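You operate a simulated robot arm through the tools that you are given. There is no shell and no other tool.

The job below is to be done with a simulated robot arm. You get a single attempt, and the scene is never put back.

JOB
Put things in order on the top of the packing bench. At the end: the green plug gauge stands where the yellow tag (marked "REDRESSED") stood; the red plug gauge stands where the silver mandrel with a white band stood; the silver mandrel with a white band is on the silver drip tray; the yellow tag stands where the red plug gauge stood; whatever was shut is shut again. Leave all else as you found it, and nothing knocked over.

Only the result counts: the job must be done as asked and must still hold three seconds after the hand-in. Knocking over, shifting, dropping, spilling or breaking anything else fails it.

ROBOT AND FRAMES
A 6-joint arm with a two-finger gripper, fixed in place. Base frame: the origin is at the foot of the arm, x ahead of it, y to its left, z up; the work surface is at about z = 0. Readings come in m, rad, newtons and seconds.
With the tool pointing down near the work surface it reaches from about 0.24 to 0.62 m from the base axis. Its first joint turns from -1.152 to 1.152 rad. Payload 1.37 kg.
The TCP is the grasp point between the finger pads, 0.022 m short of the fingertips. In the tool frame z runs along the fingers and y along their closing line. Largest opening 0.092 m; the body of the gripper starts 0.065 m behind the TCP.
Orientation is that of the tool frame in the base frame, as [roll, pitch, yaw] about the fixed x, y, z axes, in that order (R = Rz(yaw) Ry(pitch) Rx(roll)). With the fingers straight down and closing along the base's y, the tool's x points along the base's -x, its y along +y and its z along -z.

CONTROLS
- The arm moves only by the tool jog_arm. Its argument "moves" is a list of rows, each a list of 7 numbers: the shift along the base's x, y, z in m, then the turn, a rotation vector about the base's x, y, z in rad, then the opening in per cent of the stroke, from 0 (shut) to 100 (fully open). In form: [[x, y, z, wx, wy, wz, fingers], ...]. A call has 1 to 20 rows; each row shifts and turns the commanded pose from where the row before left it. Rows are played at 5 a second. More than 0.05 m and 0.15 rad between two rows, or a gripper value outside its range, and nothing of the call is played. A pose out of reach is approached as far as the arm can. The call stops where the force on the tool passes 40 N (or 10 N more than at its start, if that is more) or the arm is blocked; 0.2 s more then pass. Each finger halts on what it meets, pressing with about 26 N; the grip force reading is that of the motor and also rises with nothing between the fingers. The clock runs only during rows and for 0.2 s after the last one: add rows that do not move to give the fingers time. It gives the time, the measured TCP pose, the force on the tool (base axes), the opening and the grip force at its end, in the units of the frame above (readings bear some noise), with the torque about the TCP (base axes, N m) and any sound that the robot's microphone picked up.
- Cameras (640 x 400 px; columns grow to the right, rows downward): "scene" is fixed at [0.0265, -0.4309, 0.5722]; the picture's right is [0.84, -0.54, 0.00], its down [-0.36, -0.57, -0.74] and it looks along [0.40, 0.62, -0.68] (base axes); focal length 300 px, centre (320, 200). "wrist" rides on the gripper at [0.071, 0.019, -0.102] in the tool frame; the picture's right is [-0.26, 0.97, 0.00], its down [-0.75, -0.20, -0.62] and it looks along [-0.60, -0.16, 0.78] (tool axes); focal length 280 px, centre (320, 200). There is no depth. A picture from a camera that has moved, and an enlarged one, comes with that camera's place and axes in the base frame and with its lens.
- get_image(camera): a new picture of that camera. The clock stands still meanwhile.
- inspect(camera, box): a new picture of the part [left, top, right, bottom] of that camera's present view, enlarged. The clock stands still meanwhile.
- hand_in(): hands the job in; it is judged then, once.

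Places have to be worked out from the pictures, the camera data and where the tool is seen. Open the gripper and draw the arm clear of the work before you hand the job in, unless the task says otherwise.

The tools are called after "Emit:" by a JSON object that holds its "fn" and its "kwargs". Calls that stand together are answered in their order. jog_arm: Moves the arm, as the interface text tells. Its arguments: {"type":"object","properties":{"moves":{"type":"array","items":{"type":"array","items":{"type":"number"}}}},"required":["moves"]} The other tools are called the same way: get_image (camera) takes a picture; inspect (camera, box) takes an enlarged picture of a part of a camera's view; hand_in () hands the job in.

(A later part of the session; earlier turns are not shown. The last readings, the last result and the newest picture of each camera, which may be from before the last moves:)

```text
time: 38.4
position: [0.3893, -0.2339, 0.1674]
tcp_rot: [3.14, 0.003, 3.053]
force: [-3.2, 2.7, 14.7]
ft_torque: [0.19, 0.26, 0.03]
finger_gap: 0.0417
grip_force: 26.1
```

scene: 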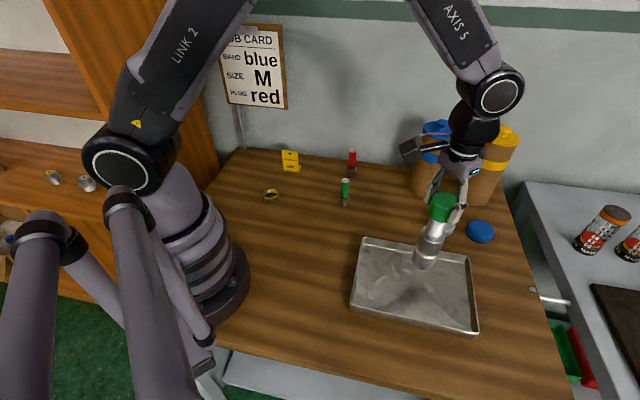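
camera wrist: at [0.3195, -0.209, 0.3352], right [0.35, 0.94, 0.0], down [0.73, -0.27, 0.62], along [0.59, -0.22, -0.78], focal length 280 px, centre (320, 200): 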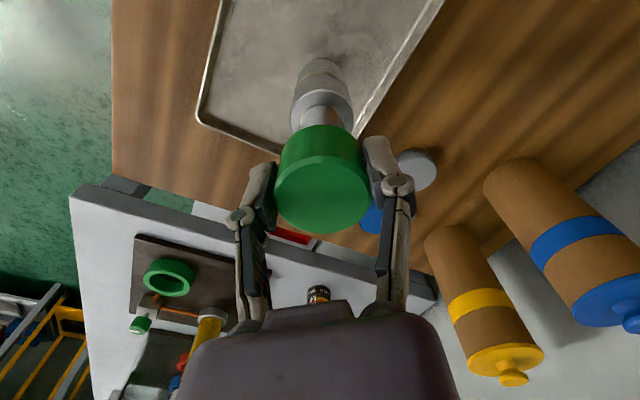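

Contact is made (about +15 N). I back off a millimetre, open, and check it stands.

Emit:
{"fn": "jog_arm", "kwargs": {"moves": [[0, 0, 0.0008, 0, 0, 0, 0], [0, 0, 0, 0, 0, 0, 0], [0, 0, 0, 0, 0, 0, 52], [0, 0, 0, 0, 0, 0, 62], [0, 0, 0, 0, 0, 0, 80], [0, 0, 0, 0, 0, 0, 100], [0, 0, 0, 0, 0, 0, 100], [0, 0, 0, 0, 0, 0, 100]]}}

Emit:
{"fn": "inspect", "kwargs": {"camera": "scene", "box": [340, 150, 500, 350]}}

Emit:
{"fn": "get_image", "kwargs": {"camera": "wrist"}}

```text
time: 40.2
position: [0.3886, -0.2352, 0.1684]
tcp_rot: [3.14, 0.0, 3.052]
force: [0.4, 0.3, 0.2]
ft_torque: [0.04, 0.01, 0.03]
finger_gap: 0.0922
grip_force: 0.0
```

```text
2.00 times, centred on (420, 250) of scene
camera zoom: at [0.0265, -0.4309, 0.5722], right [0.84, -0.54, 0.0], down [-0.36, -0.57, -0.74], along [0.4, 0.62, -0.68], focal length 601 px, centre (120, 100)
```

zoom: 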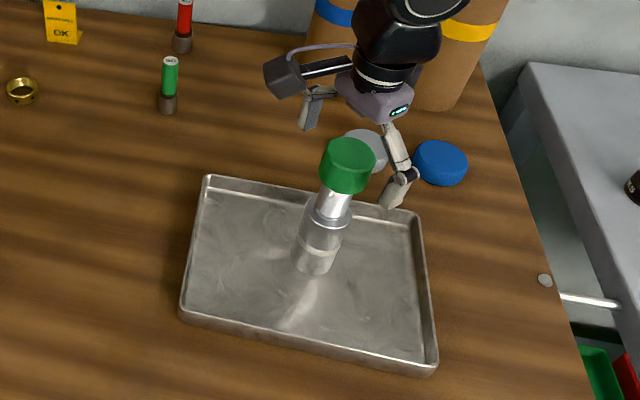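

```text
taken
camera wrist: at [0.3196, -0.2086, 0.2699], right [0.35, 0.94, 0.0], down [0.73, -0.27, 0.62], along [0.59, -0.22, -0.78], focal length 280 px, centre (320, 200)
```

wrist: 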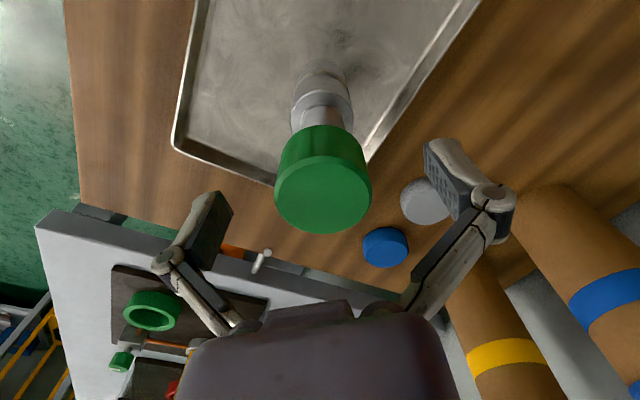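

The mandrel stands free on the tray. I rise clear and travel toward the red gauge (about 0.50, 0.143), turning so the closing line runs parallel to the wall.

Emit:
{"fn": "jog_arm", "kwargs": {"moves": [[0, 0, 0.015, 0, 0, 0, 100], [0, 0, 0.03, 0, 0, 0, 100], [0, 0, 0.03, 0, 0, 0, 100], [0, 0, 0.025, 0, 0, 0, 100]]}}

Emit:
{"fn": "jog_arm", "kwargs": {"moves": [[0.0077, 0.027, 0, 0, 0, 0.064, 100], [0.0077, 0.027, 0, 0, 0, 0.064, 100], [0.0077, 0.027, 0, 0, 0, 0.064, 100], [0.0077, 0.027, 0, 0, 0, 0.064, 100], [0.0077, 0.027, 0, 0, 0, 0.064, 100], [0.0077, 0.027, 0, 0, 0, 0.064, 100], [0.0077, 0.027, 0, 0, 0, 0.064, 100], [0.0077, 0.027, 0, 0, 0, 0.064, 100], [0.0077, 0.027, 0, 0, 0, 0.064, 100], [0.0077, 0.027, 0, 0, 0, 0.064, 100], [0.0077, 0.027, 0, 0, 0, 0.064, 100], [0.0077, 0.027, 0, 0, 0, 0.064, 100], [0.0077, 0.027, 0, 0, 0, 0.064, 100], [0.0077, 0.027, 0, 0, 0, 0.064, 100], [0, 0, 0, 0, 0, 0, 100]]}}

Emit:
{"fn": "get_image", "kwargs": {"camera": "wrist"}}

Emit:
{"fn": "get_image", "kwargs": {"camera": "scene"}}

```text
time: 41.2
position: [0.3891, -0.2351, 0.2667]
tcp_rot: [3.138, -0.002, 3.053]
force: [-0.5, 0.7, 0.8]
ft_torque: [0.03, 0.01, 0.02]
finger_gap: 0.0922
grip_force: 0.1
```

```text
time: 44.4
position: [0.4977, 0.1413, 0.2662]
tcp_rot: [3.139, -0.002, -2.333]
force: [-0.5, -0.3, -1.0]
ft_torque: [0.01, -0.01, 0.0]
finger_gap: 0.092
grip_force: 0.0
```

```text
taken
camera wrist: at [0.4343, 0.1049, 0.369], right [-0.52, 0.86, 0.0], down [0.67, 0.4, 0.62], along [0.53, 0.32, -0.78], focal length 280 px, centre (320, 200)
```

wrist: 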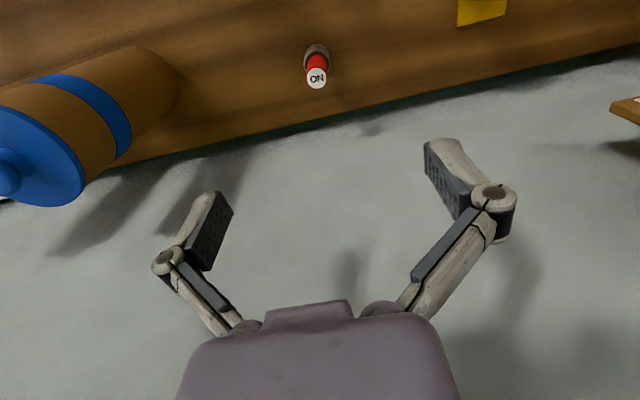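

```text
taken
```

scene: 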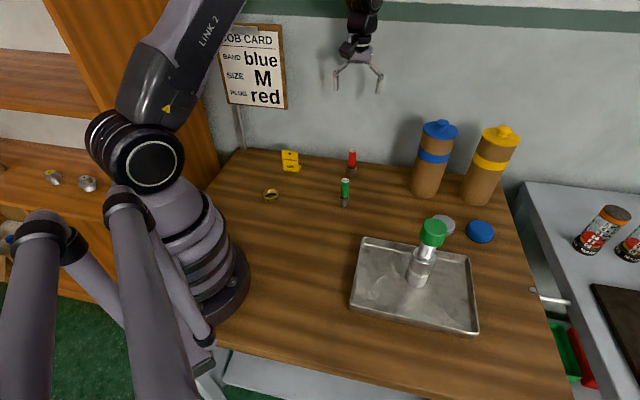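

The red gauge is almost exactly below (est. 0.500, 0.140). I nudge and descend to z≈0.125 for a check.

Emit:
{"fn": "jog_arm", "kwargs": {"moves": [[0.003, -0.001, -0.02, 0, 0, 0, 100], [0, 0, -0.03, 0, 0, 0, 100], [0, 0, -0.03, 0, 0, 0, 100], [0, 0, -0.03, 0, 0, 0, 100], [0, 0, -0.02, 0, 0, 0, 100], [0, 0, -0.01, 0, 0, 0, 100], [0, 0, 0, 0, 0, 0, 100]]}}

Emit:
{"fn": "get_image", "kwargs": {"camera": "wrist"}}

Emit:
{"fn": "inspect", "kwargs": {"camera": "scene", "box": [300, 90, 420, 215]}}

```text
time: 46.0
position: [0.4992, 0.1429, 0.1269]
tcp_rot: [3.139, 0.001, -2.334]
force: [0.3, 0.3, -0.5]
ft_torque: [-0.01, -0.01, 0.01]
finger_gap: 0.092
grip_force: 0.0
```

```text
taken
camera wrist: at [0.4367, 0.1051, 0.2287], right [-0.52, 0.86, 0.0], down [0.67, 0.4, 0.62], along [0.53, 0.32, -0.78], focal length 280 px, centre (320, 200)
```

wrist: 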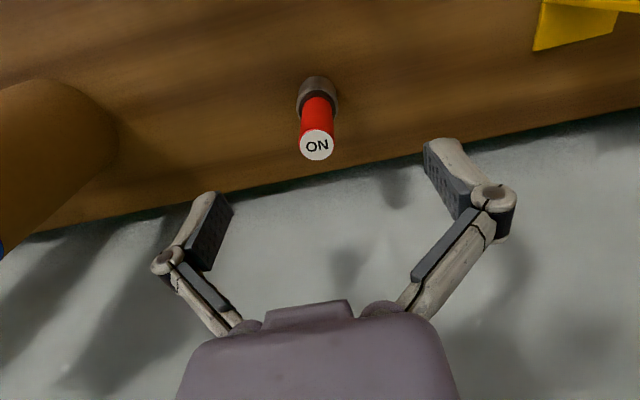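

```text
3.20 times, centred on (360, 152) of scene
camera zoom: at [0.0265, -0.4309, 0.5722], right [0.84, -0.54, 0.0], down [-0.36, -0.57, -0.74], along [0.4, 0.62, -0.68], focal length 961 px, centre (192, 352)
```

zoom: 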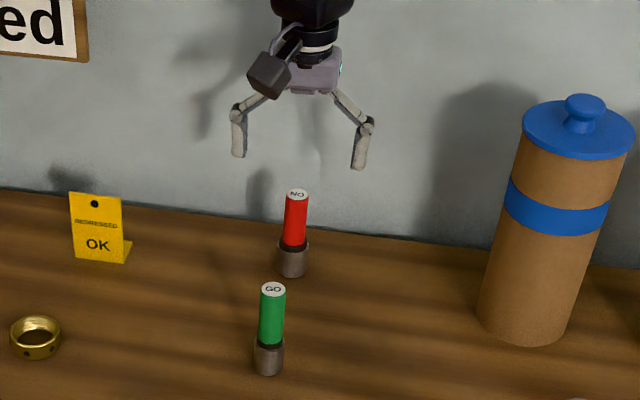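

Aligned within 2 mm; red gauge at about (0.5004, 0.1419). I descend to z≈0.076 and close.

Emit:
{"fn": "jog_arm", "kwargs": {"moves": [[0.001, -0.0015, -0.015, 0, 0, 0, 100], [0, 0, -0.015, 0, 0, 0, 100], [0, 0, -0.015, 0, 0, 0, 100], [0, 0, -0.006, 0, 0, 0, 100], [0, 0, 0, 0, 0, 0, 70], [0, 0, 0, 0, 0, 0, 50], [0, 0, 0, 0, 0, 0, 35], [0, 0, 0, 0, 0, 0, 25], [0, 0, 0, 0, 0, 0, 15], [0, 0, 0, 0, 0, 0, 0], [0, 0, 0, 0, 0, 0, 0], [0, 0, 0, 0, 0, 0, 0]]}}

Emit:
{"fn": "get_image", "kwargs": {"camera": "wrist"}}

Emit:
{"fn": "inspect", "kwargs": {"camera": "scene", "box": [300, 90, 420, 215]}}

```text
time: 48.6
position: [0.5016, 0.1405, 0.076]
tcp_rot: [3.14, 0.002, -2.333]
force: [-0.1, -0.6, -0.9]
ft_torque: [0.0, 0.0, 0.04]
finger_gap: 0.0201
grip_force: 25.8
```

```text
taken
camera wrist: at [0.4383, 0.1037, 0.1786], right [-0.52, 0.86, 0.0], down [0.67, 0.4, 0.62], along [0.53, 0.32, -0.78], focal length 280 px, centre (320, 200)
```

wrist: 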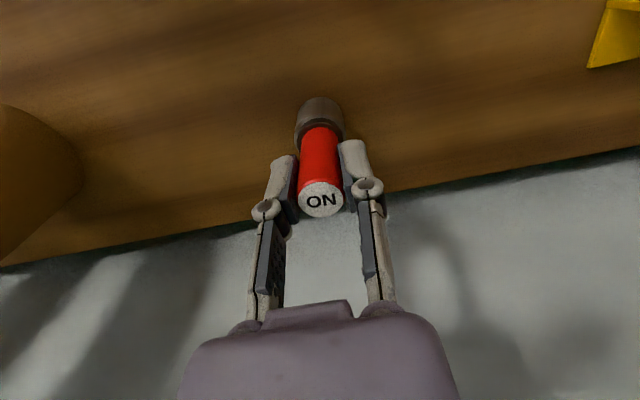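

```text
3.20 times, centred on (360, 152) of scene
camera zoom: at [0.0265, -0.4309, 0.5722], right [0.84, -0.54, 0.0], down [-0.36, -0.57, -0.74], along [0.4, 0.62, -0.68], focal length 961 px, centre (192, 352)
```

zoom: 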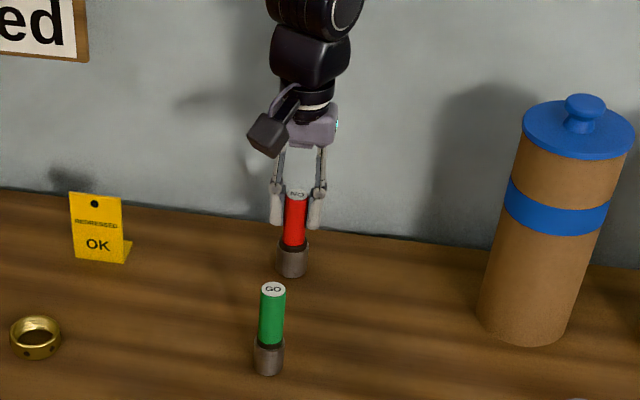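

Gripped at 0.020 m, TCP (0.501, 0.142, 0.0766). I lift it slowly and check.

Emit:
{"fn": "jog_arm", "kwargs": {"moves": [[0, 0, 0.004, 0, 0, 0, 0], [0, 0, 0.008, 0, 0, 0, 0], [0, 0, 0.014, 0, 0, 0, 0], [0, 0, 0.02, 0, 0, 0, 0], [0, 0, 0.02, 0, 0, 0, 0], [0, 0, 0.02, 0, 0, 0, 0], [0, 0, 0.02, 0, 0, 0, 0], [0, 0, 0.014, 0, 0, 0, 0], [0, 0, 0.008, 0, 0, 0, 0], [0, 0, 0, 0, 0, 0, 0]]}}

Emit:
{"fn": "get_image", "kwargs": {"camera": "wrist"}}

```text
time: 50.8
position: [0.5001, 0.1397, 0.205]
tcp_rot: [3.141, 0.001, -2.334]
force: [-0.4, -1.0, -1.9]
ft_torque: [-0.04, 0.0, 0.0]
finger_gap: 0.0202
grip_force: 26.6
```

```text
taken
camera wrist: at [0.4371, 0.1036, 0.3072], right [-0.52, 0.86, 0.0], down [0.67, 0.4, 0.62], along [0.53, 0.32, -0.78], focal length 280 px, centre (320, 200)
```

wrist: 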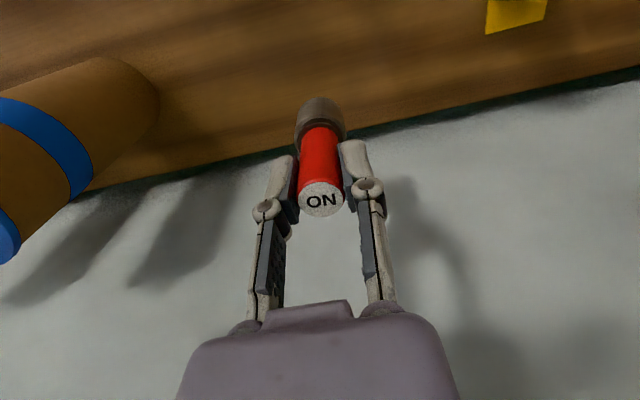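

The red gauge is held without slip. I carry it smoothly to above the mandrel's former place (0.167, 0.251).

Emit:
{"fn": "jog_arm", "kwargs": {"moves": [[-0.005, 0.0016, 0, 0, 0, 0, 0], [-0.01, 0.0033, 0, 0, 0, 0.02, 0], [-0.016, 0.0052, 0, 0, 0, 0.025, 0], [-0.02, 0.0066, 0, 0, 0, 0.025, 0], [-0.02, 0.0066, 0, 0, 0, 0.025, 0], [-0.02, 0.0066, 0, 0, 0, 0.025, 0], [-0.02, 0.0066, 0, 0, 0, 0.025, 0], [-0.02, 0.0066, 0, 0, 0, 0.025, 0], [-0.02, 0.0066, 0, 0, 0, 0.025, 0], [-0.02, 0.0066, 0, 0, 0, 0.025, 0], [-0.02, 0.0066, 0, 0, 0, 0.025, 0], [-0.02, 0.0066, 0, 0, 0, 0.025, 0], [-0.02, 0.0066, 0, 0, 0, 0.025, 0], [-0.02, 0.0065, 0, 0, 0, 0.025, 0], [-0.02, 0.0065, 0, 0, 0, 0.025, 0], [-0.02, 0.0065, 0, 0, 0, 0.025, 0], [-0.02, 0.0065, 0, 0, 0, 0.02, 0], [-0.014, 0.0046, 0, 0, 0, 0, 0], [-0.008, 0.0028, 0, 0, 0, 0, 0], [0, 0, 0, 0, 0, 0, 0]]}}

Emit:
{"fn": "get_image", "kwargs": {"camera": "wrist"}}

Emit:
{"fn": "get_image", "kwargs": {"camera": "scene"}}

```text
time: 55.0
position: [0.167, 0.2496, 0.2054]
tcp_rot: [3.14, -0.001, -1.946]
force: [0.3, -0.1, -2.5]
ft_torque: [-0.04, -0.02, 0.01]
finger_gap: 0.0202
grip_force: 26.0
```

```text
taken
camera wrist: at [0.124, 0.1925, 0.3065], right [-0.8, 0.6, 0.0], down [0.47, 0.63, 0.62], along [0.37, 0.5, -0.78], focal length 280 px, centre (320, 200)
```

wrist: 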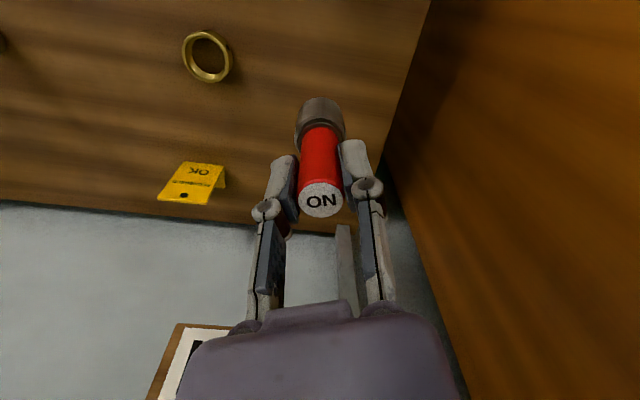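

```text
taken
```

scene: 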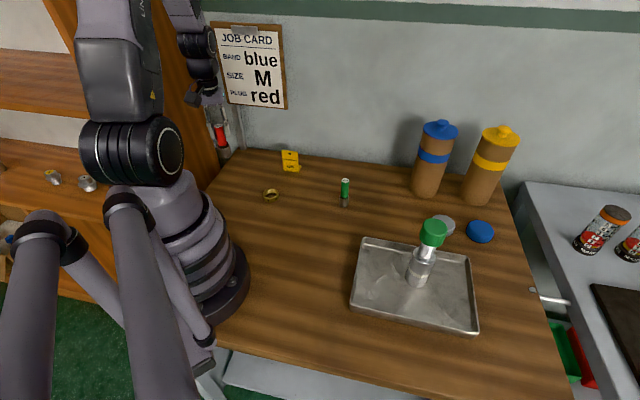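

In place (within about 1 mm). I lower it toward the table.

Emit:
{"fn": "jog_arm", "kwargs": {"moves": [[0, -0.001, -0.006, 0, 0, 0, 0], [0, 0, -0.014, 0, 0, 0, 0], [0, 0, -0.02, 0, 0, 0, 0], [0, 0, -0.02, 0, 0, 0, 0], [0, 0, -0.02, 0, 0, 0, 0], [0, 0, -0.016, 0, 0, 0, 0], [0, 0, -0.012, 0, 0, 0, 0], [0, 0, -0.008, 0, 0, 0, 0], [0, 0, -0.005, 0, 0, 0, 0], [0, 0, -0.003, 0, 0, 0, 0], [0, 0, 0, 0, 0, 0, 0]]}}

Emit:
{"fn": "inspect", "kwargs": {"camera": "scene", "box": [180, 100, 290, 220]}}

```text
time: 57.4
position: [0.1682, 0.2494, 0.0799]
tcp_rot: [3.14, 0.0, -1.945]
force: [0.7, -0.8, -2.7]
ft_torque: [-0.02, -0.01, -0.02]
finger_gap: 0.02
grip_force: 25.9
```

```text
3.33 times, centred on (235, 160) of scene
camera zoom: at [0.0265, -0.4309, 0.5722], right [0.84, -0.54, 0.0], down [-0.36, -0.57, -0.74], along [0.4, 0.62, -0.68], focal length 1001 px, centre (603, 333)
```

zoom: 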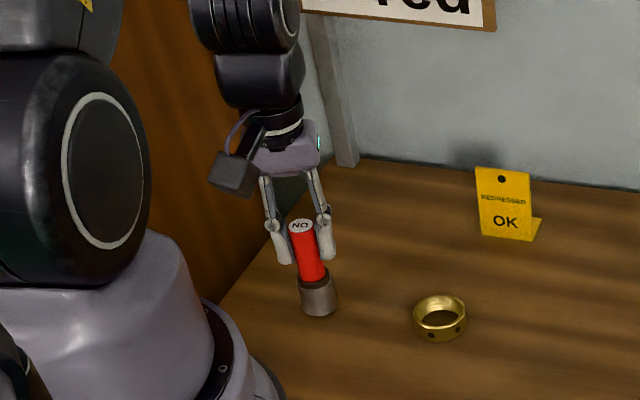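

The base of the red gauge sits at the mandrel's former spot in the scene view. I step down to contact.

Emit:
{"fn": "jog_arm", "kwargs": {"moves": [[0, 0, -0.001, 0, 0, 0, 0], [0, 0, -0.001, 0, 0, 0, 0], [0, 0, 0, 0, 0, 0, 0]]}}

Emit:
{"fn": "jog_arm", "kwargs": {"moves": [[0, 0, -0.001, 0, 0, 0, 0], [0, 0, 0, 0, 0, 0, 0]]}}

Emit:
{"fn": "jog_arm", "kwargs": {"moves": [[0, 0, -0.001, 0, 0, 0, 0], [0, 0, 0, 0, 0, 0, 0]]}}

```text
time: 58.2
position: [0.1692, 0.2489, 0.0788]
tcp_rot: [3.14, 0.001, -1.944]
force: [-1.2, 0.3, -1.5]
ft_torque: [-0.02, -0.01, -0.03]
finger_gap: 0.02
grip_force: 26.1
```

```text
time: 58.8
position: [0.1688, 0.2479, 0.0775]
tcp_rot: [3.14, 0.001, -1.944]
force: [0.0, 1.3, -2.1]
ft_torque: [0.01, 0.02, -0.03]
finger_gap: 0.02
grip_force: 26.0
```

```text
time: 59.4
position: [0.1674, 0.2497, 0.0765]
tcp_rot: [3.139, 0.001, -1.944]
force: [0.9, 0.1, -1.8]
ft_torque: [0.02, -0.02, 0.0]
finger_gap: 0.0199
grip_force: 26.4
```

Still about −2 N (its weight), so a little further.

Emit:
{"fn": "jog_arm", "kwargs": {"moves": [[0, 0, -0.001, 0, 0, 0, 0], [0, 0, 0, 0, 0, 0, 0]]}}

Emit:
{"fn": "jog_arm", "kwargs": {"moves": [[0, 0, -0.001, 0, 0, 0, 0], [0, 0, 0, 0, 0, 0, 0]]}}

```text
time: 60.0
position: [0.1681, 0.2492, 0.0766]
tcp_rot: [3.141, 0.0, -1.944]
force: [-1.6, -3.1, 22.1]
ft_torque: [-0.1, 0.02, 0.08]
finger_gap: 0.0203
grip_force: 26.0
```

```text
time: 60.6
position: [0.1679, 0.2496, 0.0749]
tcp_rot: [3.139, 0.001, -1.944]
force: [2.3, -3.8, 22.1]
ft_torque: [-0.07, -0.07, 0.03]
finger_gap: 0.0201
grip_force: 26.2
```

Contact. I unload, open and rise.

Emit:
{"fn": "jog_arm", "kwargs": {"moves": [[0, 0, 0.0012, 0, 0, 0, 0], [0, 0, 0, 0, 0, 0, 0], [0, 0, 0, 0, 0, 0, 30], [0, 0, 0, 0, 0, 0, 45], [0, 0, 0, 0, 0, 0, 65], [0, 0, 0, 0, 0, 0, 85], [0, 0, 0, 0, 0, 0, 85], [0, 0, 0, 0, 0, 0, 85]]}}

Emit:
{"fn": "inspect", "kwargs": {"camera": "scene", "box": [180, 100, 290, 220]}}

Emit:
{"fn": "get_image", "kwargs": {"camera": "wrist"}}

```text
time: 62.4
position: [0.1684, 0.2502, 0.0759]
tcp_rot: [3.139, -0.001, -1.944]
force: [0.2, 0.6, -0.1]
ft_torque: [0.0, 0.0, -0.01]
finger_gap: 0.0781
grip_force: 0.1
```

```text
3.33 times, centred on (235, 160) of scene
camera zoom: at [0.0265, -0.4309, 0.5722], right [0.84, -0.54, 0.0], down [-0.36, -0.57, -0.74], along [0.4, 0.62, -0.68], focal length 1001 px, centre (603, 333)
```

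zoom: 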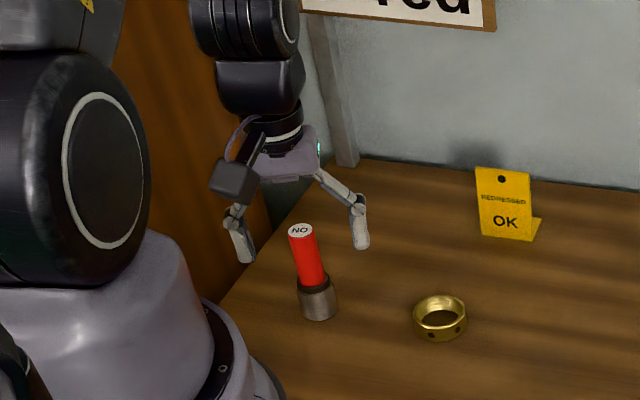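

```text
taken
camera wrist: at [0.1234, 0.1911, 0.1779], right [-0.8, 0.6, 0.0], down [0.47, 0.63, 0.62], along [0.37, 0.5, -0.78], focal length 280 px, centre (320, 200)
```

wrist: 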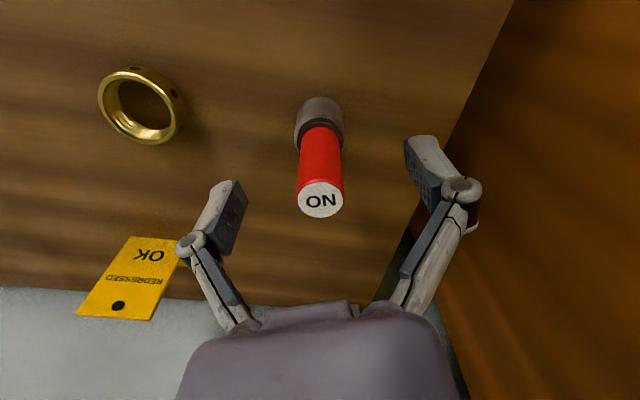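

The red gauge stands exactly on the former mandrel spot. The tag's plate runs parallel to the wall, around (0.352, 0.255) by bias-corrected estimate; I rise and go above it with the closing line across the plate.

Emit:
{"fn": "jog_arm", "kwargs": {"moves": [[0, 0, 0.02, 0, 0, 0, 85], [0, 0, 0.03, 0, 0, 0, 85], [0, 0, 0.04, 0, 0, 0, 100], [0, 0, 0.04, 0, 0, 0, 100], [0, 0, 0, 0, 0, 0, 100]]}}

Emit:
{"fn": "jog_arm", "kwargs": {"moves": [[0.0131, 0.00035, 0, 0, 0, -0.14, 100], [0.0131, 0.00035, 0, 0, 0, -0.14, 100], [0.0131, 0.00035, 0, 0, 0, -0.14, 100], [0.0131, 0.00035, 0, 0, 0, -0.14, 100], [0.0131, 0.00035, 0, 0, 0, -0.14, 100], [0.0131, 0.00035, 0, 0, 0, -0.14, 100], [0.0131, 0.00035, 0, 0, 0, -0.14, 100], [0.0131, 0.00035, 0, 0, 0, -0.14, 100], [0.0131, 0.00035, 0, 0, 0, -0.14, 100], [0.0131, 0.00035, 0, 0, 0, -0.14, 100], [0.0131, 0.00035, 0, 0, 0, -0.14, 100], [0.0131, 0.00035, 0, 0, 0, -0.14, 100], [0.0131, 0.00035, 0, 0, 0, -0.14, 100], [0.0131, 0.00035, 0, 0, 0, -0.14, 100], [0, 0, 0, 0, 0, 0, 100]]}}

Emit:
{"fn": "get_image", "kwargs": {"camera": "wrist"}}

Emit:
{"fn": "get_image", "kwargs": {"camera": "scene"}}

```text
time: 63.6
position: [0.1665, 0.2479, 0.2055]
tcp_rot: [3.141, 0.002, -1.944]
force: [0.1, 0.4, 0.1]
ft_torque: [-0.03, 0.02, 0.02]
finger_gap: 0.0922
grip_force: 0.0
```

```text
time: 66.8
position: [0.3514, 0.2534, 0.2076]
tcp_rot: [3.139, -0.001, 2.377]
force: [-0.1, 0.2, 0.6]
ft_torque: [-0.01, -0.01, 0.02]
finger_gap: 0.0918
grip_force: 0.0
```

```text
taken
camera wrist: at [0.3126, 0.317, 0.3078], right [0.86, 0.52, 0.0], down [0.4, -0.67, 0.62], along [0.32, -0.53, -0.78], focal length 280 px, centre (320, 200)
```

wrist: 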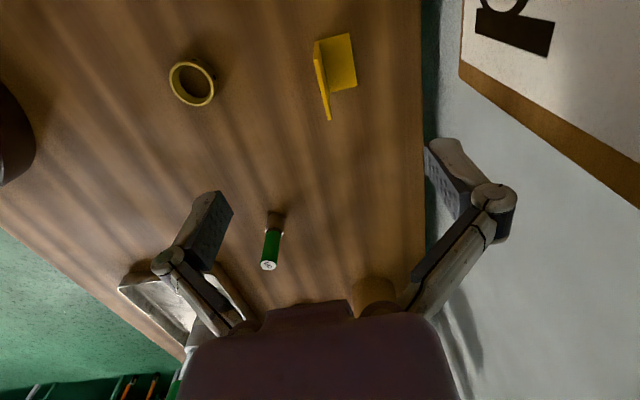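

```text
taken
```

scene: 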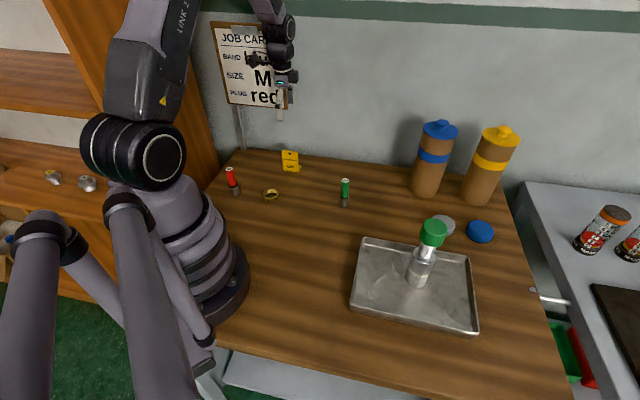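

The camera looks along the plate, which appears nearly edge-on near column 322. I enlarge it.

Emit:
{"fn": "inspect", "kwargs": {"camera": "wrist", "box": [285, 20, 375, 130]}}

```text
3.64 times, centred on (330, 75) of wrist
camera zoom: at [0.3126, 0.317, 0.3078], right [0.86, 0.52, 0.0], down [0.4, -0.67, 0.62], along [0.32, -0.53, -0.78], focal length 1020 px, centre (284, 654)
```

zoom: 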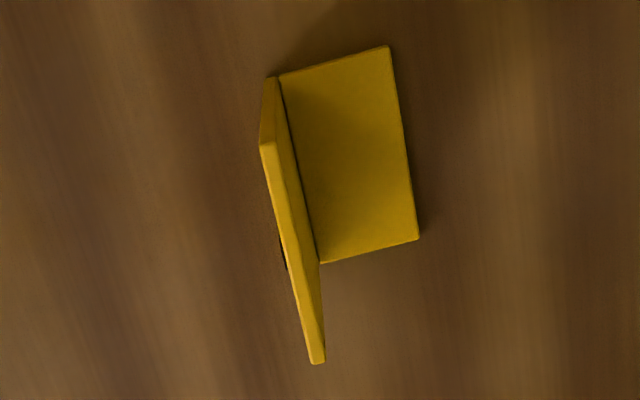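

Tag footprint corners come out as (0.336,0.274), (0.372,0.240), (0.392,0.260), (0.357,0.296) with centre (0.364, 0.268); plate mid-line at about (0.3525, 0.2565), aligned with the tool. I shift 4 mm and descend to z≈0.11 for a check.

Emit:
{"fn": "jog_arm", "kwargs": {"moves": [[0.0025, 0.0026, -0.02, 0, 0, 0, 100], [0, 0, -0.025, 0, 0, 0, 100], [0, 0, -0.025, 0, 0, 0, 100], [0, 0, -0.018, 0, 0, 0, 100], [0, 0, -0.008, 0, 0, 0, 100], [0, 0, 0, 0, 0, 0, 100]]}}

Emit:
{"fn": "get_image", "kwargs": {"camera": "wrist"}}

Emit:
{"fn": "inspect", "kwargs": {"camera": "scene", "box": [240, 90, 340, 190]}}

```text
time: 68.2
position: [0.3535, 0.2561, 0.1094]
tcp_rot: [3.139, 0.0, 2.378]
force: [0.3, -0.1, 0.0]
ft_torque: [-0.01, -0.04, 0.03]
finger_gap: 0.0919
grip_force: 0.0
```

```text
taken
camera wrist: at [0.3154, 0.3196, 0.2119], right [0.86, 0.52, 0.0], down [0.4, -0.67, 0.62], along [0.32, -0.53, -0.78], focal length 280 px, centre (320, 200)
```

wrist: 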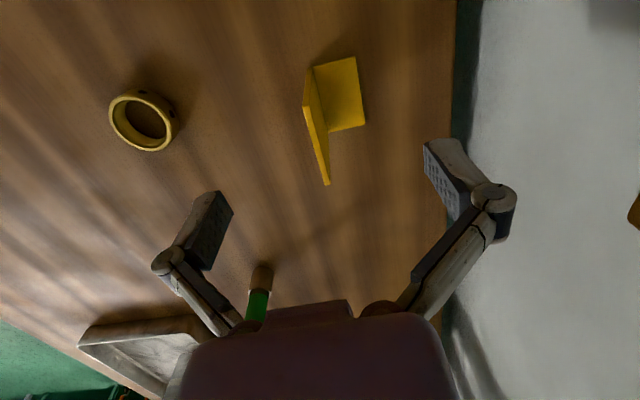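

```text
4.00 times, centred on (290, 140) of scene
camera zoom: at [0.0265, -0.4309, 0.5722], right [0.84, -0.54, 0.0], down [-0.36, -0.57, -0.74], along [0.4, 0.62, -0.68], focal length 1201 px, centre (440, 440)
```

zoom: 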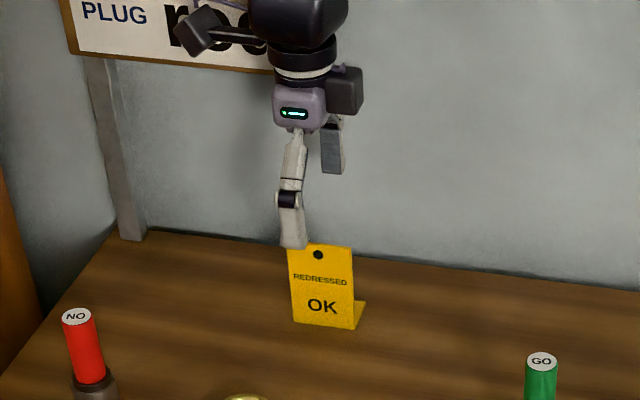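

The plate is 1–2 mm toward the front finger, as wanted. I descend to z≈0.066 and close gradually.

Emit:
{"fn": "jog_arm", "kwargs": {"moves": [[0, 0, -0.015, 0, 0, 0, 100], [0, 0, -0.015, 0, 0, 0, 100], [0, 0, -0.013, 0, 0, 0, 100], [0, 0, 0, 0, 0, 0, 60], [0, 0, 0, 0, 0, 0, 40], [0, 0, 0, 0, 0, 0, 25], [0, 0, 0, 0, 0, 0, 15], [0, 0, 0, 0, 0, 0, 10], [0, 0, 0, 0, 0, 0, 5], [0, 0, 0, 0, 0, 0, 0], [0, 0, 0, 0, 0, 0, 0], [0, 0, 0, 0, 0, 0, 0]]}}

Emit:
{"fn": "get_image", "kwargs": {"camera": "wrist"}}

Emit:
{"fn": "inspect", "kwargs": {"camera": "scene", "box": [240, 90, 340, 190]}}

```text
time: 70.8
position: [0.3533, 0.2561, 0.0654]
tcp_rot: [3.14, -0.001, 2.378]
force: [-0.3, 0.4, 1.5]
ft_torque: [0.01, -0.01, -0.02]
finger_gap: 0.0058
grip_force: 26.1
```

```text
taken
camera wrist: at [0.3151, 0.3189, 0.1678], right [0.86, 0.52, 0.0], down [0.4, -0.67, 0.62], along [0.32, -0.53, -0.78], focal length 280 px, centre (320, 200)
```

wrist: 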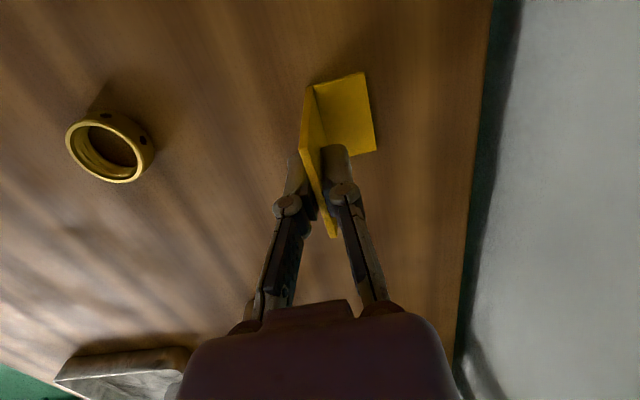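

```text
4.00 times, centred on (290, 140) of scene
camera zoom: at [0.0265, -0.4309, 0.5722], right [0.84, -0.54, 0.0], down [-0.36, -0.57, -0.74], along [0.4, 0.62, -0.68], focal length 1201 px, centre (440, 440)
```

zoom: 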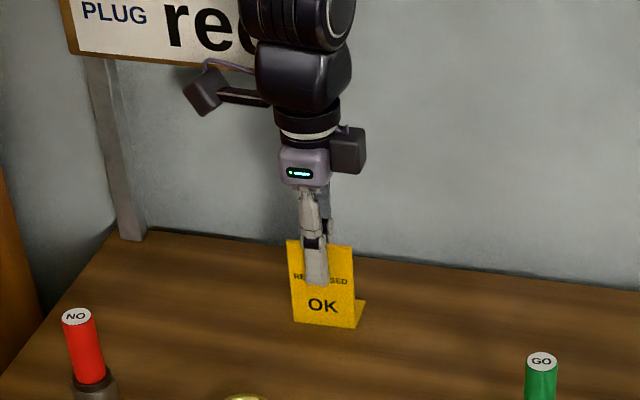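

Gripped firmly on the 6 mm plate. I lift 80 mm and carry it parallel to the wall to the former red spot (TCP target 0.4927, 0.1333).

Emit:
{"fn": "jog_arm", "kwargs": {"moves": [[0, 0, 0.005, 0, 0, 0, 0], [0, 0, 0.015, 0, 0, 0, 0], [0, 0, 0.02, 0, 0, 0, 0], [0, 0, 0.02, 0, 0, 0, 0], [0, 0, 0.015, 0, 0, 0, 0], [0, 0, 0.005, 0, 0, 0, 0], [0, 0, 0, 0, 0, 0, 0]]}}

Emit:
{"fn": "get_image", "kwargs": {"camera": "wrist"}}

Emit:
{"fn": "jog_arm", "kwargs": {"moves": [[0.005, -0.0044, 0, 0, 0, 0, 0], [0.01, -0.0088, 0, 0, 0, 0, 0], [0.0142, -0.0125, 0, 0, 0, 0, 0], [0.0142, -0.0125, 0, 0, 0, 0, 0], [0.0142, -0.0125, 0, 0, 0, 0, 0], [0.0142, -0.0125, 0, 0, 0, 0, 0], [0.0142, -0.0125, 0, 0, 0, 0, 0], [0.0142, -0.0125, 0, 0, 0, 0, 0], [0.0142, -0.0125, 0, 0, 0, 0, 0], [0.0142, -0.0125, 0, 0, 0, 0, 0], [0.008, -0.007, 0, 0, 0, 0, 0], [0.003, -0.0026, 0, 0, 0, 0, 0], [0, 0, 0, 0, 0, 0, 0]]}}

Emit:
{"fn": "get_image", "kwargs": {"camera": "wrist"}}

Emit:
{"fn": "get_image", "kwargs": {"camera": "scene"}}

```text
time: 72.4
position: [0.3534, 0.2547, 0.1469]
tcp_rot: [3.139, 0.0, 2.378]
force: [0.3, 0.7, -0.4]
ft_torque: [0.02, 0.0, 0.0]
finger_gap: 0.0059
grip_force: 25.8
```

```text
taken
camera wrist: at [0.3151, 0.3195, 0.2482], right [0.86, 0.52, 0.0], down [0.4, -0.67, 0.62], along [0.32, -0.53, -0.78], focal length 280 px, centre (320, 200)
```

wrist: 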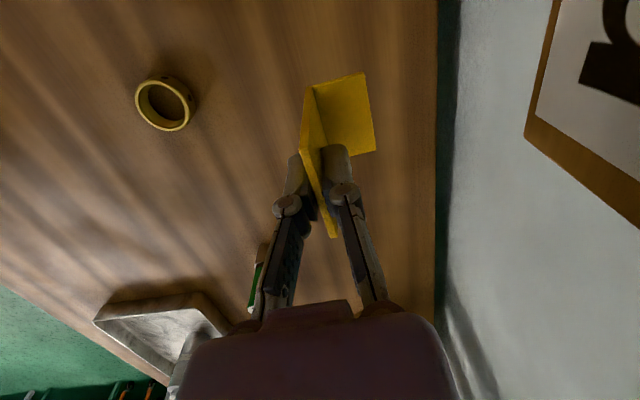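

```text
time: 75.2
position: [0.4927, 0.134, 0.1476]
tcp_rot: [3.141, 0.0, 2.379]
force: [0.3, 0.6, -0.2]
ft_torque: [-0.03, 0.03, -0.01]
finger_gap: 0.006
grip_force: 26.1
```

```text
taken
camera wrist: at [0.4548, 0.198, 0.2491], right [0.86, 0.52, 0.0], down [0.4, -0.67, 0.62], along [0.32, -0.53, -0.78], focal length 280 px, centre (320, 200)
```

wrist: 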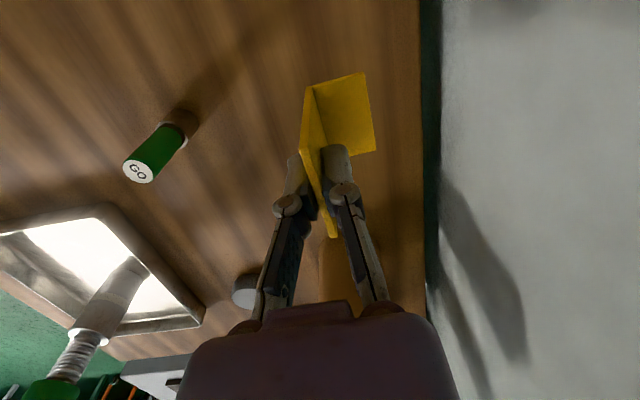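

```text
taken
```

scene: 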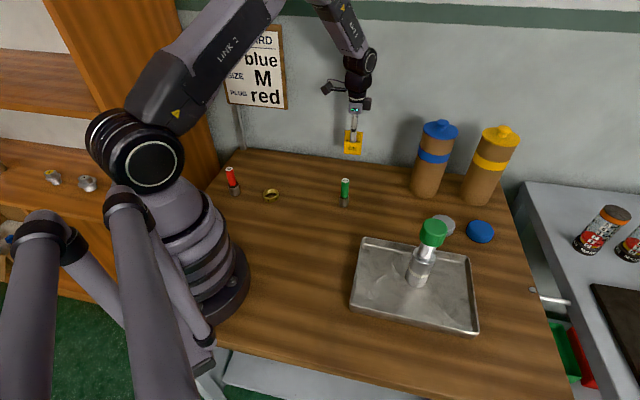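

In position; tag undisturbed in the grip. I lower to just above contact.

Emit:
{"fn": "jog_arm", "kwargs": {"moves": [[0, -0.001, -0.006, 0, 0, 0, 0], [0, 0, -0.014, 0, 0, 0, 0], [0, 0, -0.018, 0, 0, 0, 0], [0, 0, -0.018, 0, 0, 0, 0], [0, 0, -0.012, 0, 0, 0, 0], [0, 0, -0.006, 0, 0, 0, 0], [0, 0, -0.003, 0, 0, 0, 0], [0, 0, 0, 0, 0, 0, 0]]}}

Emit:
{"fn": "jog_arm", "kwargs": {"moves": [[0, 0, -0.001, 0, 0, 0, 0], [0, 0, -0.001, 0, 0, 0, 0], [0, 0, 0, 0, 0, 0, 0]]}}

Emit:
{"fn": "inspect", "kwargs": {"camera": "scene", "box": [300, 90, 420, 215]}}

```text
time: 77.0
position: [0.4935, 0.1316, 0.0712]
tcp_rot: [3.14, 0.0, 2.377]
force: [-1.0, 0.6, -0.8]
ft_torque: [0.01, 0.0, -0.01]
finger_gap: 0.0057
grip_force: 25.8
```

```text
time: 77.8
position: [0.4931, 0.1311, 0.0686]
tcp_rot: [3.14, -0.001, 2.377]
force: [-0.2, 0.3, -0.1]
ft_torque: [0.02, 0.0, -0.01]
finger_gap: 0.0058
grip_force: 25.6
```

```text
3.20 times, centred on (360, 152) of scene
camera zoom: at [0.0265, -0.4309, 0.5722], right [0.84, -0.54, 0.0], down [-0.36, -0.57, -0.74], along [0.4, 0.62, -0.68], focal length 961 px, centre (192, 352)
```

zoom: 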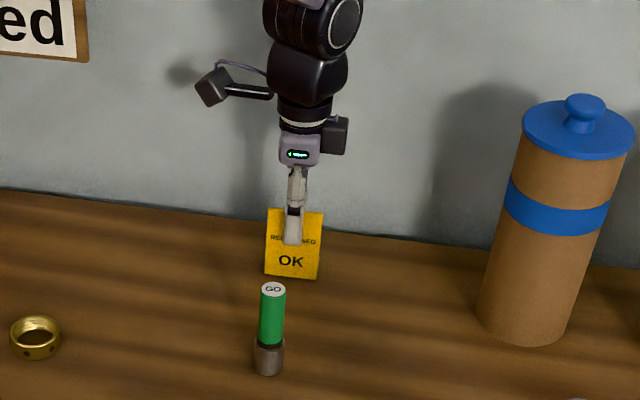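

About 2–3 mm to go; I continue in 1 mm steps.

Emit:
{"fn": "jog_arm", "kwargs": {"moves": [[0, 0, -0.001, 0, 0, 0, 0], [0, 0, 0, 0, 0, 0, 0]]}}

Emit:
{"fn": "jog_arm", "kwargs": {"moves": [[0, 0, -0.001, 0, 0, 0, 0], [0, 0, 0, 0, 0, 0, 0]]}}

Emit:
{"fn": "jog_arm", "kwargs": {"moves": [[0, 0, -0.001, 0, 0, 0, 0], [0, 0, 0, 0, 0, 0, 0]]}}

```text
time: 78.4
position: [0.4929, 0.1314, 0.0661]
tcp_rot: [3.138, 0.0, 2.378]
force: [0.6, 0.5, -0.8]
ft_torque: [-0.03, 0.01, 0.02]
finger_gap: 0.0058
grip_force: 25.3
```

```text
time: 79.0
position: [0.4927, 0.1319, 0.0661]
tcp_rot: [3.14, 0.001, 2.38]
force: [-1.2, -1.6, 6.3]
ft_torque: [0.07, 0.1, 0.0]
finger_gap: 0.006
grip_force: 26.1
```

```text
time: 79.6
position: [0.4938, 0.1324, 0.0663]
tcp_rot: [3.138, 0.001, 2.379]
force: [-7.1, -3.6, 23.5]
ft_torque: [0.06, 0.28, 0.03]
finger_gap: 0.0061
grip_force: 25.9
```

Contact. I relieve the pressure, open slowly, and look.

Emit:
{"fn": "jog_arm", "kwargs": {"moves": [[0, 0, 0.001, 0, 0, 0, 0], [0, 0, 0.0003, 0, 0, 0, 0], [0, 0, 0, 0, 0, 0, 10], [0, 0, 0, 0, 0, 0, 20], [0, 0, 0, 0, 0, 0, 30], [0, 0, 0, 0, 0, 0, 45], [0, 0, 0, 0, 0, 0, 60], [0, 0, 0, 0, 0, 0, 60]]}}

Emit:
{"fn": "get_image", "kwargs": {"camera": "wrist"}}

Emit:
{"fn": "inspect", "kwargs": {"camera": "scene", "box": [300, 90, 420, 215]}}

```text
time: 81.4
position: [0.4933, 0.1319, 0.0661]
tcp_rot: [3.141, 0.0, 2.378]
force: [-0.6, -0.1, -0.1]
ft_torque: [-0.01, 0.03, 0.0]
finger_gap: 0.0551
grip_force: 0.1
```

```text
taken
camera wrist: at [0.4549, 0.1955, 0.1679], right [0.86, 0.52, 0.0], down [0.4, -0.67, 0.62], along [0.32, -0.53, -0.78], focal length 280 px, centre (320, 200)
```

wrist: 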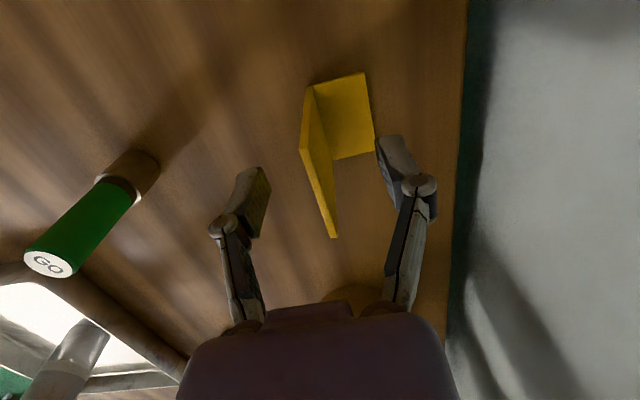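

```text
3.20 times, centred on (360, 152) of scene
camera zoom: at [0.0265, -0.4309, 0.5722], right [0.84, -0.54, 0.0], down [-0.36, -0.57, -0.74], along [0.4, 0.62, -0.68], focal length 961 px, centre (192, 352)
```

zoom: 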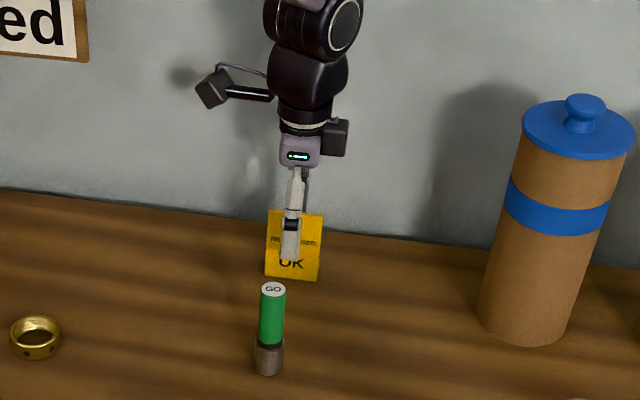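

The tag stands upright and free at the red spot. I rise and move above the green gauge, about (0.405, 0.046).

Emit:
{"fn": "jog_arm", "kwargs": {"moves": [[0, 0, 0.01, 0, 0, 0, 60], [0, 0, 0.02, 0, 0, 0, 60], [0, 0, 0.03, 0, 0, 0, 60], [0, 0, 0.04, 0, 0, 0, 80], [0, 0, 0.03, 0, 0, 0, 100], [-0.0148, -0.0145, 0, 0, 0, 0, 100], [-0.0148, -0.0145, 0, 0, 0, 0, 100], [-0.0148, -0.0145, 0, 0, 0, 0, 100], [-0.0148, -0.0145, 0, 0, 0, 0, 100], [-0.0148, -0.0145, 0, 0, 0, 0, 100], [-0.0148, -0.0145, 0, 0, 0, 0, 100], [0, 0, 0, 0, 0, 0, 100]]}}

Emit:
{"fn": "get_image", "kwargs": {"camera": "wrist"}}

Emit:
{"fn": "get_image", "kwargs": {"camera": "scene"}}

```text
time: 84.0
position: [0.4056, 0.0445, 0.1966]
tcp_rot: [3.141, 0.0, 2.379]
force: [-0.9, 0.2, -0.7]
ft_torque: [-0.01, 0.01, -0.05]
finger_gap: 0.0919
grip_force: 0.1
```

```text
taken
camera wrist: at [0.3673, 0.1087, 0.2983], right [0.86, 0.52, 0.0], down [0.4, -0.67, 0.62], along [0.32, -0.53, -0.78], focal length 280 px, centre (320, 200)
```

wrist: 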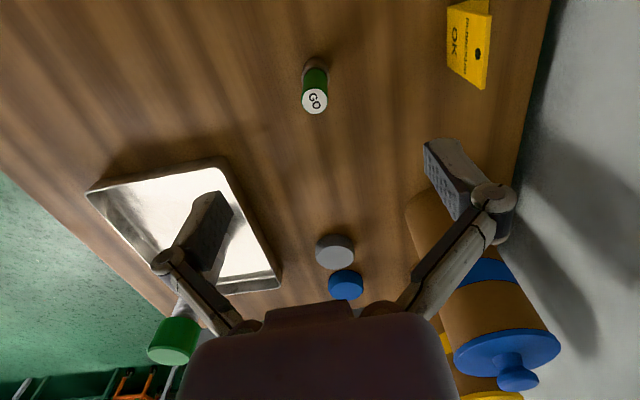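

```text
taken
```

scene: 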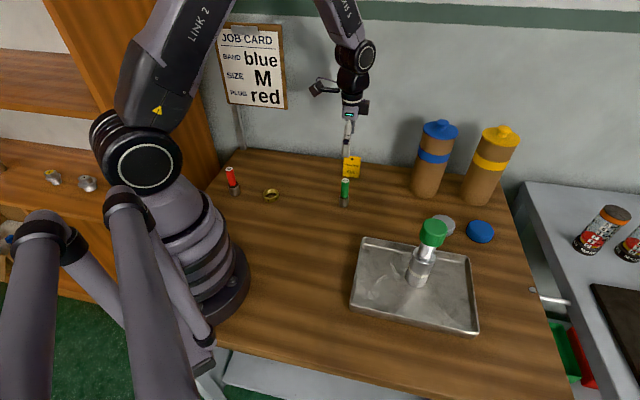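

The green gauge is about 4 mm off toward the front; I correct and descend to z≈0.125.

Emit:
{"fn": "jog_arm", "kwargs": {"moves": [[-0.0032, -0.002, -0.015, 0, 0, 0, 100], [0, 0, -0.025, 0, 0, 0, 100], [0, 0, -0.02, 0, 0, 0, 100], [0, 0, -0.01, 0, 0, 0, 100], [0, 0, 0, 0, 0, 0, 100]]}}

Emit:
{"fn": "get_image", "kwargs": {"camera": "wrist"}}

```text
time: 85.2
position: [0.402, 0.0445, 0.1253]
tcp_rot: [3.139, -0.001, 2.378]
force: [0.7, -0.3, 0.6]
ft_torque: [-0.02, 0.04, -0.02]
finger_gap: 0.0921
grip_force: 0.1
```

```text
taken
camera wrist: at [0.3631, 0.1075, 0.2281], right [0.86, 0.52, 0.0], down [0.4, -0.67, 0.62], along [0.32, -0.53, -0.78], focal length 280 px, centre (320, 200)
```

wrist: 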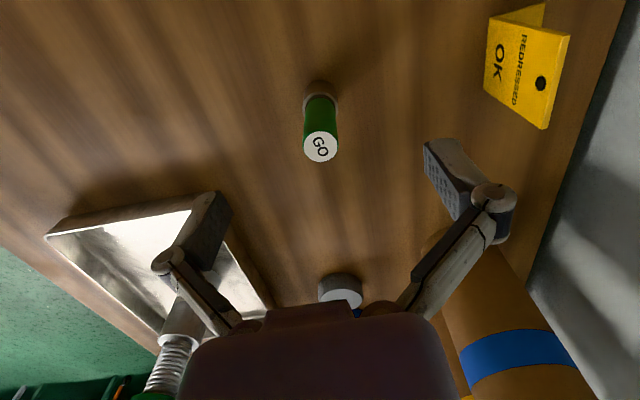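

Centred (320, 147). I descend to z≈0.076 and close.

Emit:
{"fn": "jog_arm", "kwargs": {"moves": [[0, 0, -0.015, 0, 0, 0, 100], [0, 0, -0.015, 0, 0, 0, 100], [0, 0, -0.015, 0, 0, 0, 100], [0, 0, -0.005, 0, 0, 0, 100], [0, 0, 0, 0, 0, 0, 70], [0, 0, 0, 0, 0, 0, 50], [0, 0, 0, 0, 0, 0, 35], [0, 0, 0, 0, 0, 0, 25], [0, 0, 0, 0, 0, 0, 15], [0, 0, 0, 0, 0, 0, 0], [0, 0, 0, 0, 0, 0, 0], [0, 0, 0, 0, 0, 0, 0]]}}

Emit:
{"fn": "get_image", "kwargs": {"camera": "wrist"}}

Emit:
{"fn": "jog_arm", "kwargs": {"moves": [[0, 0, 0.004, 0, 0, 0, 0], [0, 0, 0.008, 0, 0, 0, 0], [0, 0, 0.014, 0, 0, 0, 0], [0, 0, 0.02, 0, 0, 0, 0], [0, 0, 0.02, 0, 0, 0, 0], [0, 0, 0.02, 0, 0, 0, 0], [0, 0, 0.02, 0, 0, 0, 0], [0, 0, 0.014, 0, 0, 0, 0], [0, 0, 0.008, 0, 0, 0, 0], [0, 0, 0, 0, 0, 0, 0]]}}

Emit:
{"fn": "get_image", "kwargs": {"camera": "wrist"}}

```text
time: 87.8
position: [0.4015, 0.043, 0.0766]
tcp_rot: [3.14, 0.002, 2.379]
force: [0.5, 0.7, 1.0]
ft_torque: [0.04, -0.02, -0.02]
finger_gap: 0.0199
grip_force: 26.7
```

```text
taken
camera wrist: at [0.3624, 0.1068, 0.1781], right [0.86, 0.52, 0.0], down [0.4, -0.67, 0.62], along [0.32, -0.53, -0.78], focal length 280 px, centre (320, 200)
```

wrist: 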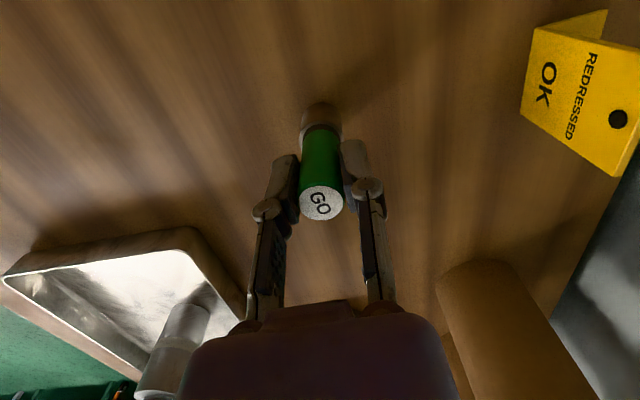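

```text
time: 90.0
position: [0.4012, 0.043, 0.2044]
tcp_rot: [3.141, 0.0, 2.379]
force: [0.2, 0.4, -1.1]
ft_torque: [-0.02, -0.03, -0.02]
finger_gap: 0.0203
grip_force: 25.9
```

```text
taken
camera wrist: at [0.3624, 0.1061, 0.3067], right [0.86, 0.52, 0.0], down [0.4, -0.67, 0.62], along [0.32, -0.53, -0.78], focal length 280 px, centre (320, 200)
```

wrist: 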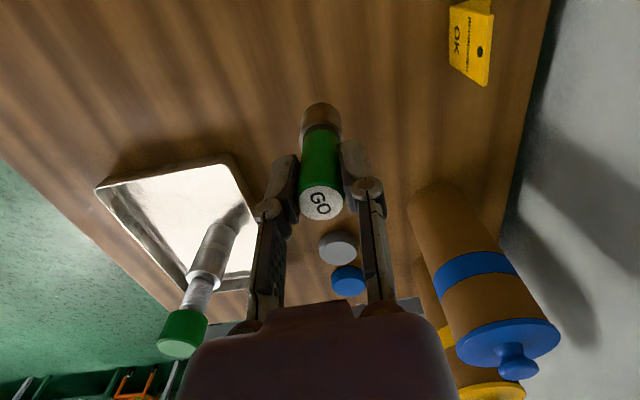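

Held without slip. I carry the green gauge to above the tag's former spot (0.362, 0.266).

Emit:
{"fn": "jog_arm", "kwargs": {"moves": [[-0.0009, 0.005, 0, 0, 0, 0, 0], [-0.0017, 0.01, 0, 0, 0, 0, 0], [-0.0026, 0.015, 0, 0, 0, 0, 0], [-0.0034, 0.02, 0, 0, 0, 0, 0], [-0.0034, 0.02, 0, 0, 0, 0, 0], [-0.0034, 0.02, 0, 0, 0, 0, 0], [-0.0034, 0.02, 0, 0, 0, 0, 0], [-0.0034, 0.02, 0, 0, 0, 0, 0], [-0.0034, 0.02, 0, 0, 0, 0, 0], [-0.0034, 0.02, 0, 0, 0, 0, 0], [-0.0034, 0.02, 0, 0, 0, 0, 0], [-0.0026, 0.0155, 0, 0, 0, 0, 0], [-0.0019, 0.011, 0, 0, 0, 0, 0], [-0.0012, 0.0062, 0, 0, 0, 0, 0], [0, 0, 0, 0, 0, 0, 0]]}}

Emit:
{"fn": "get_image", "kwargs": {"camera": "wrist"}}

Emit:
{"fn": "get_image", "kwargs": {"camera": "scene"}}

```text
time: 93.2
position: [0.3634, 0.2663, 0.2035]
tcp_rot: [3.139, 0.0, 2.378]
force: [0.3, -0.4, -1.5]
ft_torque: [-0.03, -0.02, -0.03]
finger_gap: 0.0197
grip_force: 25.7
```

```text
taken
camera wrist: at [0.3252, 0.3293, 0.3056], right [0.86, 0.52, 0.0], down [0.4, -0.67, 0.62], along [0.32, -0.53, -0.78], focal length 280 px, centre (320, 200)
```

wrist: 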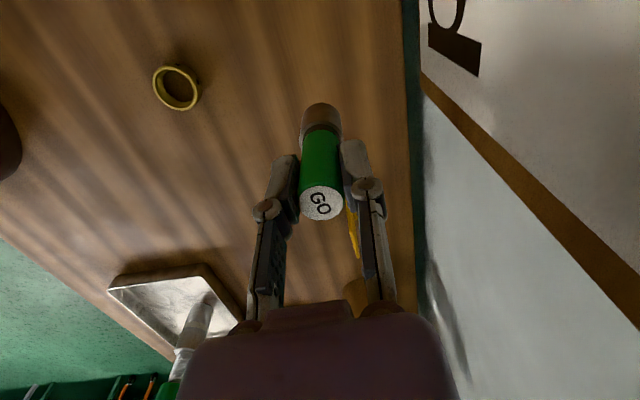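

```text
taken
```

scene: 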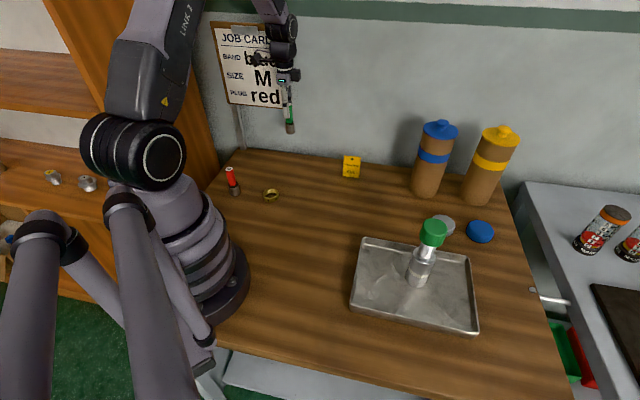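

TCP is at about (0.363, 0.2665), as intended. I lower to just above the table.

Emit:
{"fn": "jog_arm", "kwargs": {"moves": [[-0.001, 0, -0.006, 0, 0, 0, 0], [0, 0, -0.014, 0, 0, 0, 0], [0, 0, -0.02, 0, 0, 0, 0], [0, 0, -0.02, 0, 0, 0, 0], [0, 0, -0.02, 0, 0, 0, 0], [0, 0, -0.02, 0, 0, 0, 0], [0, 0, -0.012, 0, 0, 0, 0], [0, 0, -0.008, 0, 0, 0, 0], [0, 0, -0.004, 0, 0, 0, 0], [0, 0, 0, 0, 0, 0, 0]]}}

Emit:
{"fn": "jog_arm", "kwargs": {"moves": [[0, 0, -0.001, 0, 0, 0, 0], [0, 0, 0, 0, 0, 0, 0]]}}

Emit:
{"fn": "jog_arm", "kwargs": {"moves": [[0, 0, -0.001, 0, 0, 0, 0], [0, 0, 0, 0, 0, 0, 0]]}}

```text
time: 95.4
position: [0.3618, 0.2651, 0.0793]
tcp_rot: [3.139, -0.001, 2.379]
force: [0.5, 0.1, -0.3]
ft_torque: [0.02, -0.03, -0.04]
finger_gap: 0.0198
grip_force: 26.0
```

```text
time: 96.0
position: [0.3621, 0.2656, 0.0784]
tcp_rot: [3.141, 0.0, 2.379]
force: [1.0, 0.3, -0.7]
ft_torque: [-0.01, 0.0, 0.0]
finger_gap: 0.0201
grip_force: 26.0
```

```text
time: 96.6
position: [0.3631, 0.2661, 0.0779]
tcp_rot: [3.139, 0.0, 2.377]
force: [0.4, 0.8, -1.4]
ft_torque: [-0.02, 0.01, -0.01]
finger_gap: 0.02
grip_force: 26.0
```

Not yet touching; two more 1 mm steps.

Emit:
{"fn": "jog_arm", "kwargs": {"moves": [[0, 0, -0.001, 0, 0, 0, 0], [0, 0, 0, 0, 0, 0, 0]]}}

Emit:
{"fn": "jog_arm", "kwargs": {"moves": [[0, 0, -0.001, 0, 0, 0, 0], [0, 0, 0, 0, 0, 0, 0]]}}

```text
time: 97.2
position: [0.3622, 0.2665, 0.0766]
tcp_rot: [3.14, -0.002, 2.379]
force: [0.2, -0.1, -1.6]
ft_torque: [-0.02, -0.02, -0.02]
finger_gap: 0.0199
grip_force: 25.8
```

```text
time: 97.8
position: [0.362, 0.2659, 0.076]
tcp_rot: [3.14, 0.0, 2.378]
force: [-0.7, -1.0, 1.3]
ft_torque: [-0.13, 0.0, 0.01]
finger_gap: 0.0196
grip_force: 26.5
```

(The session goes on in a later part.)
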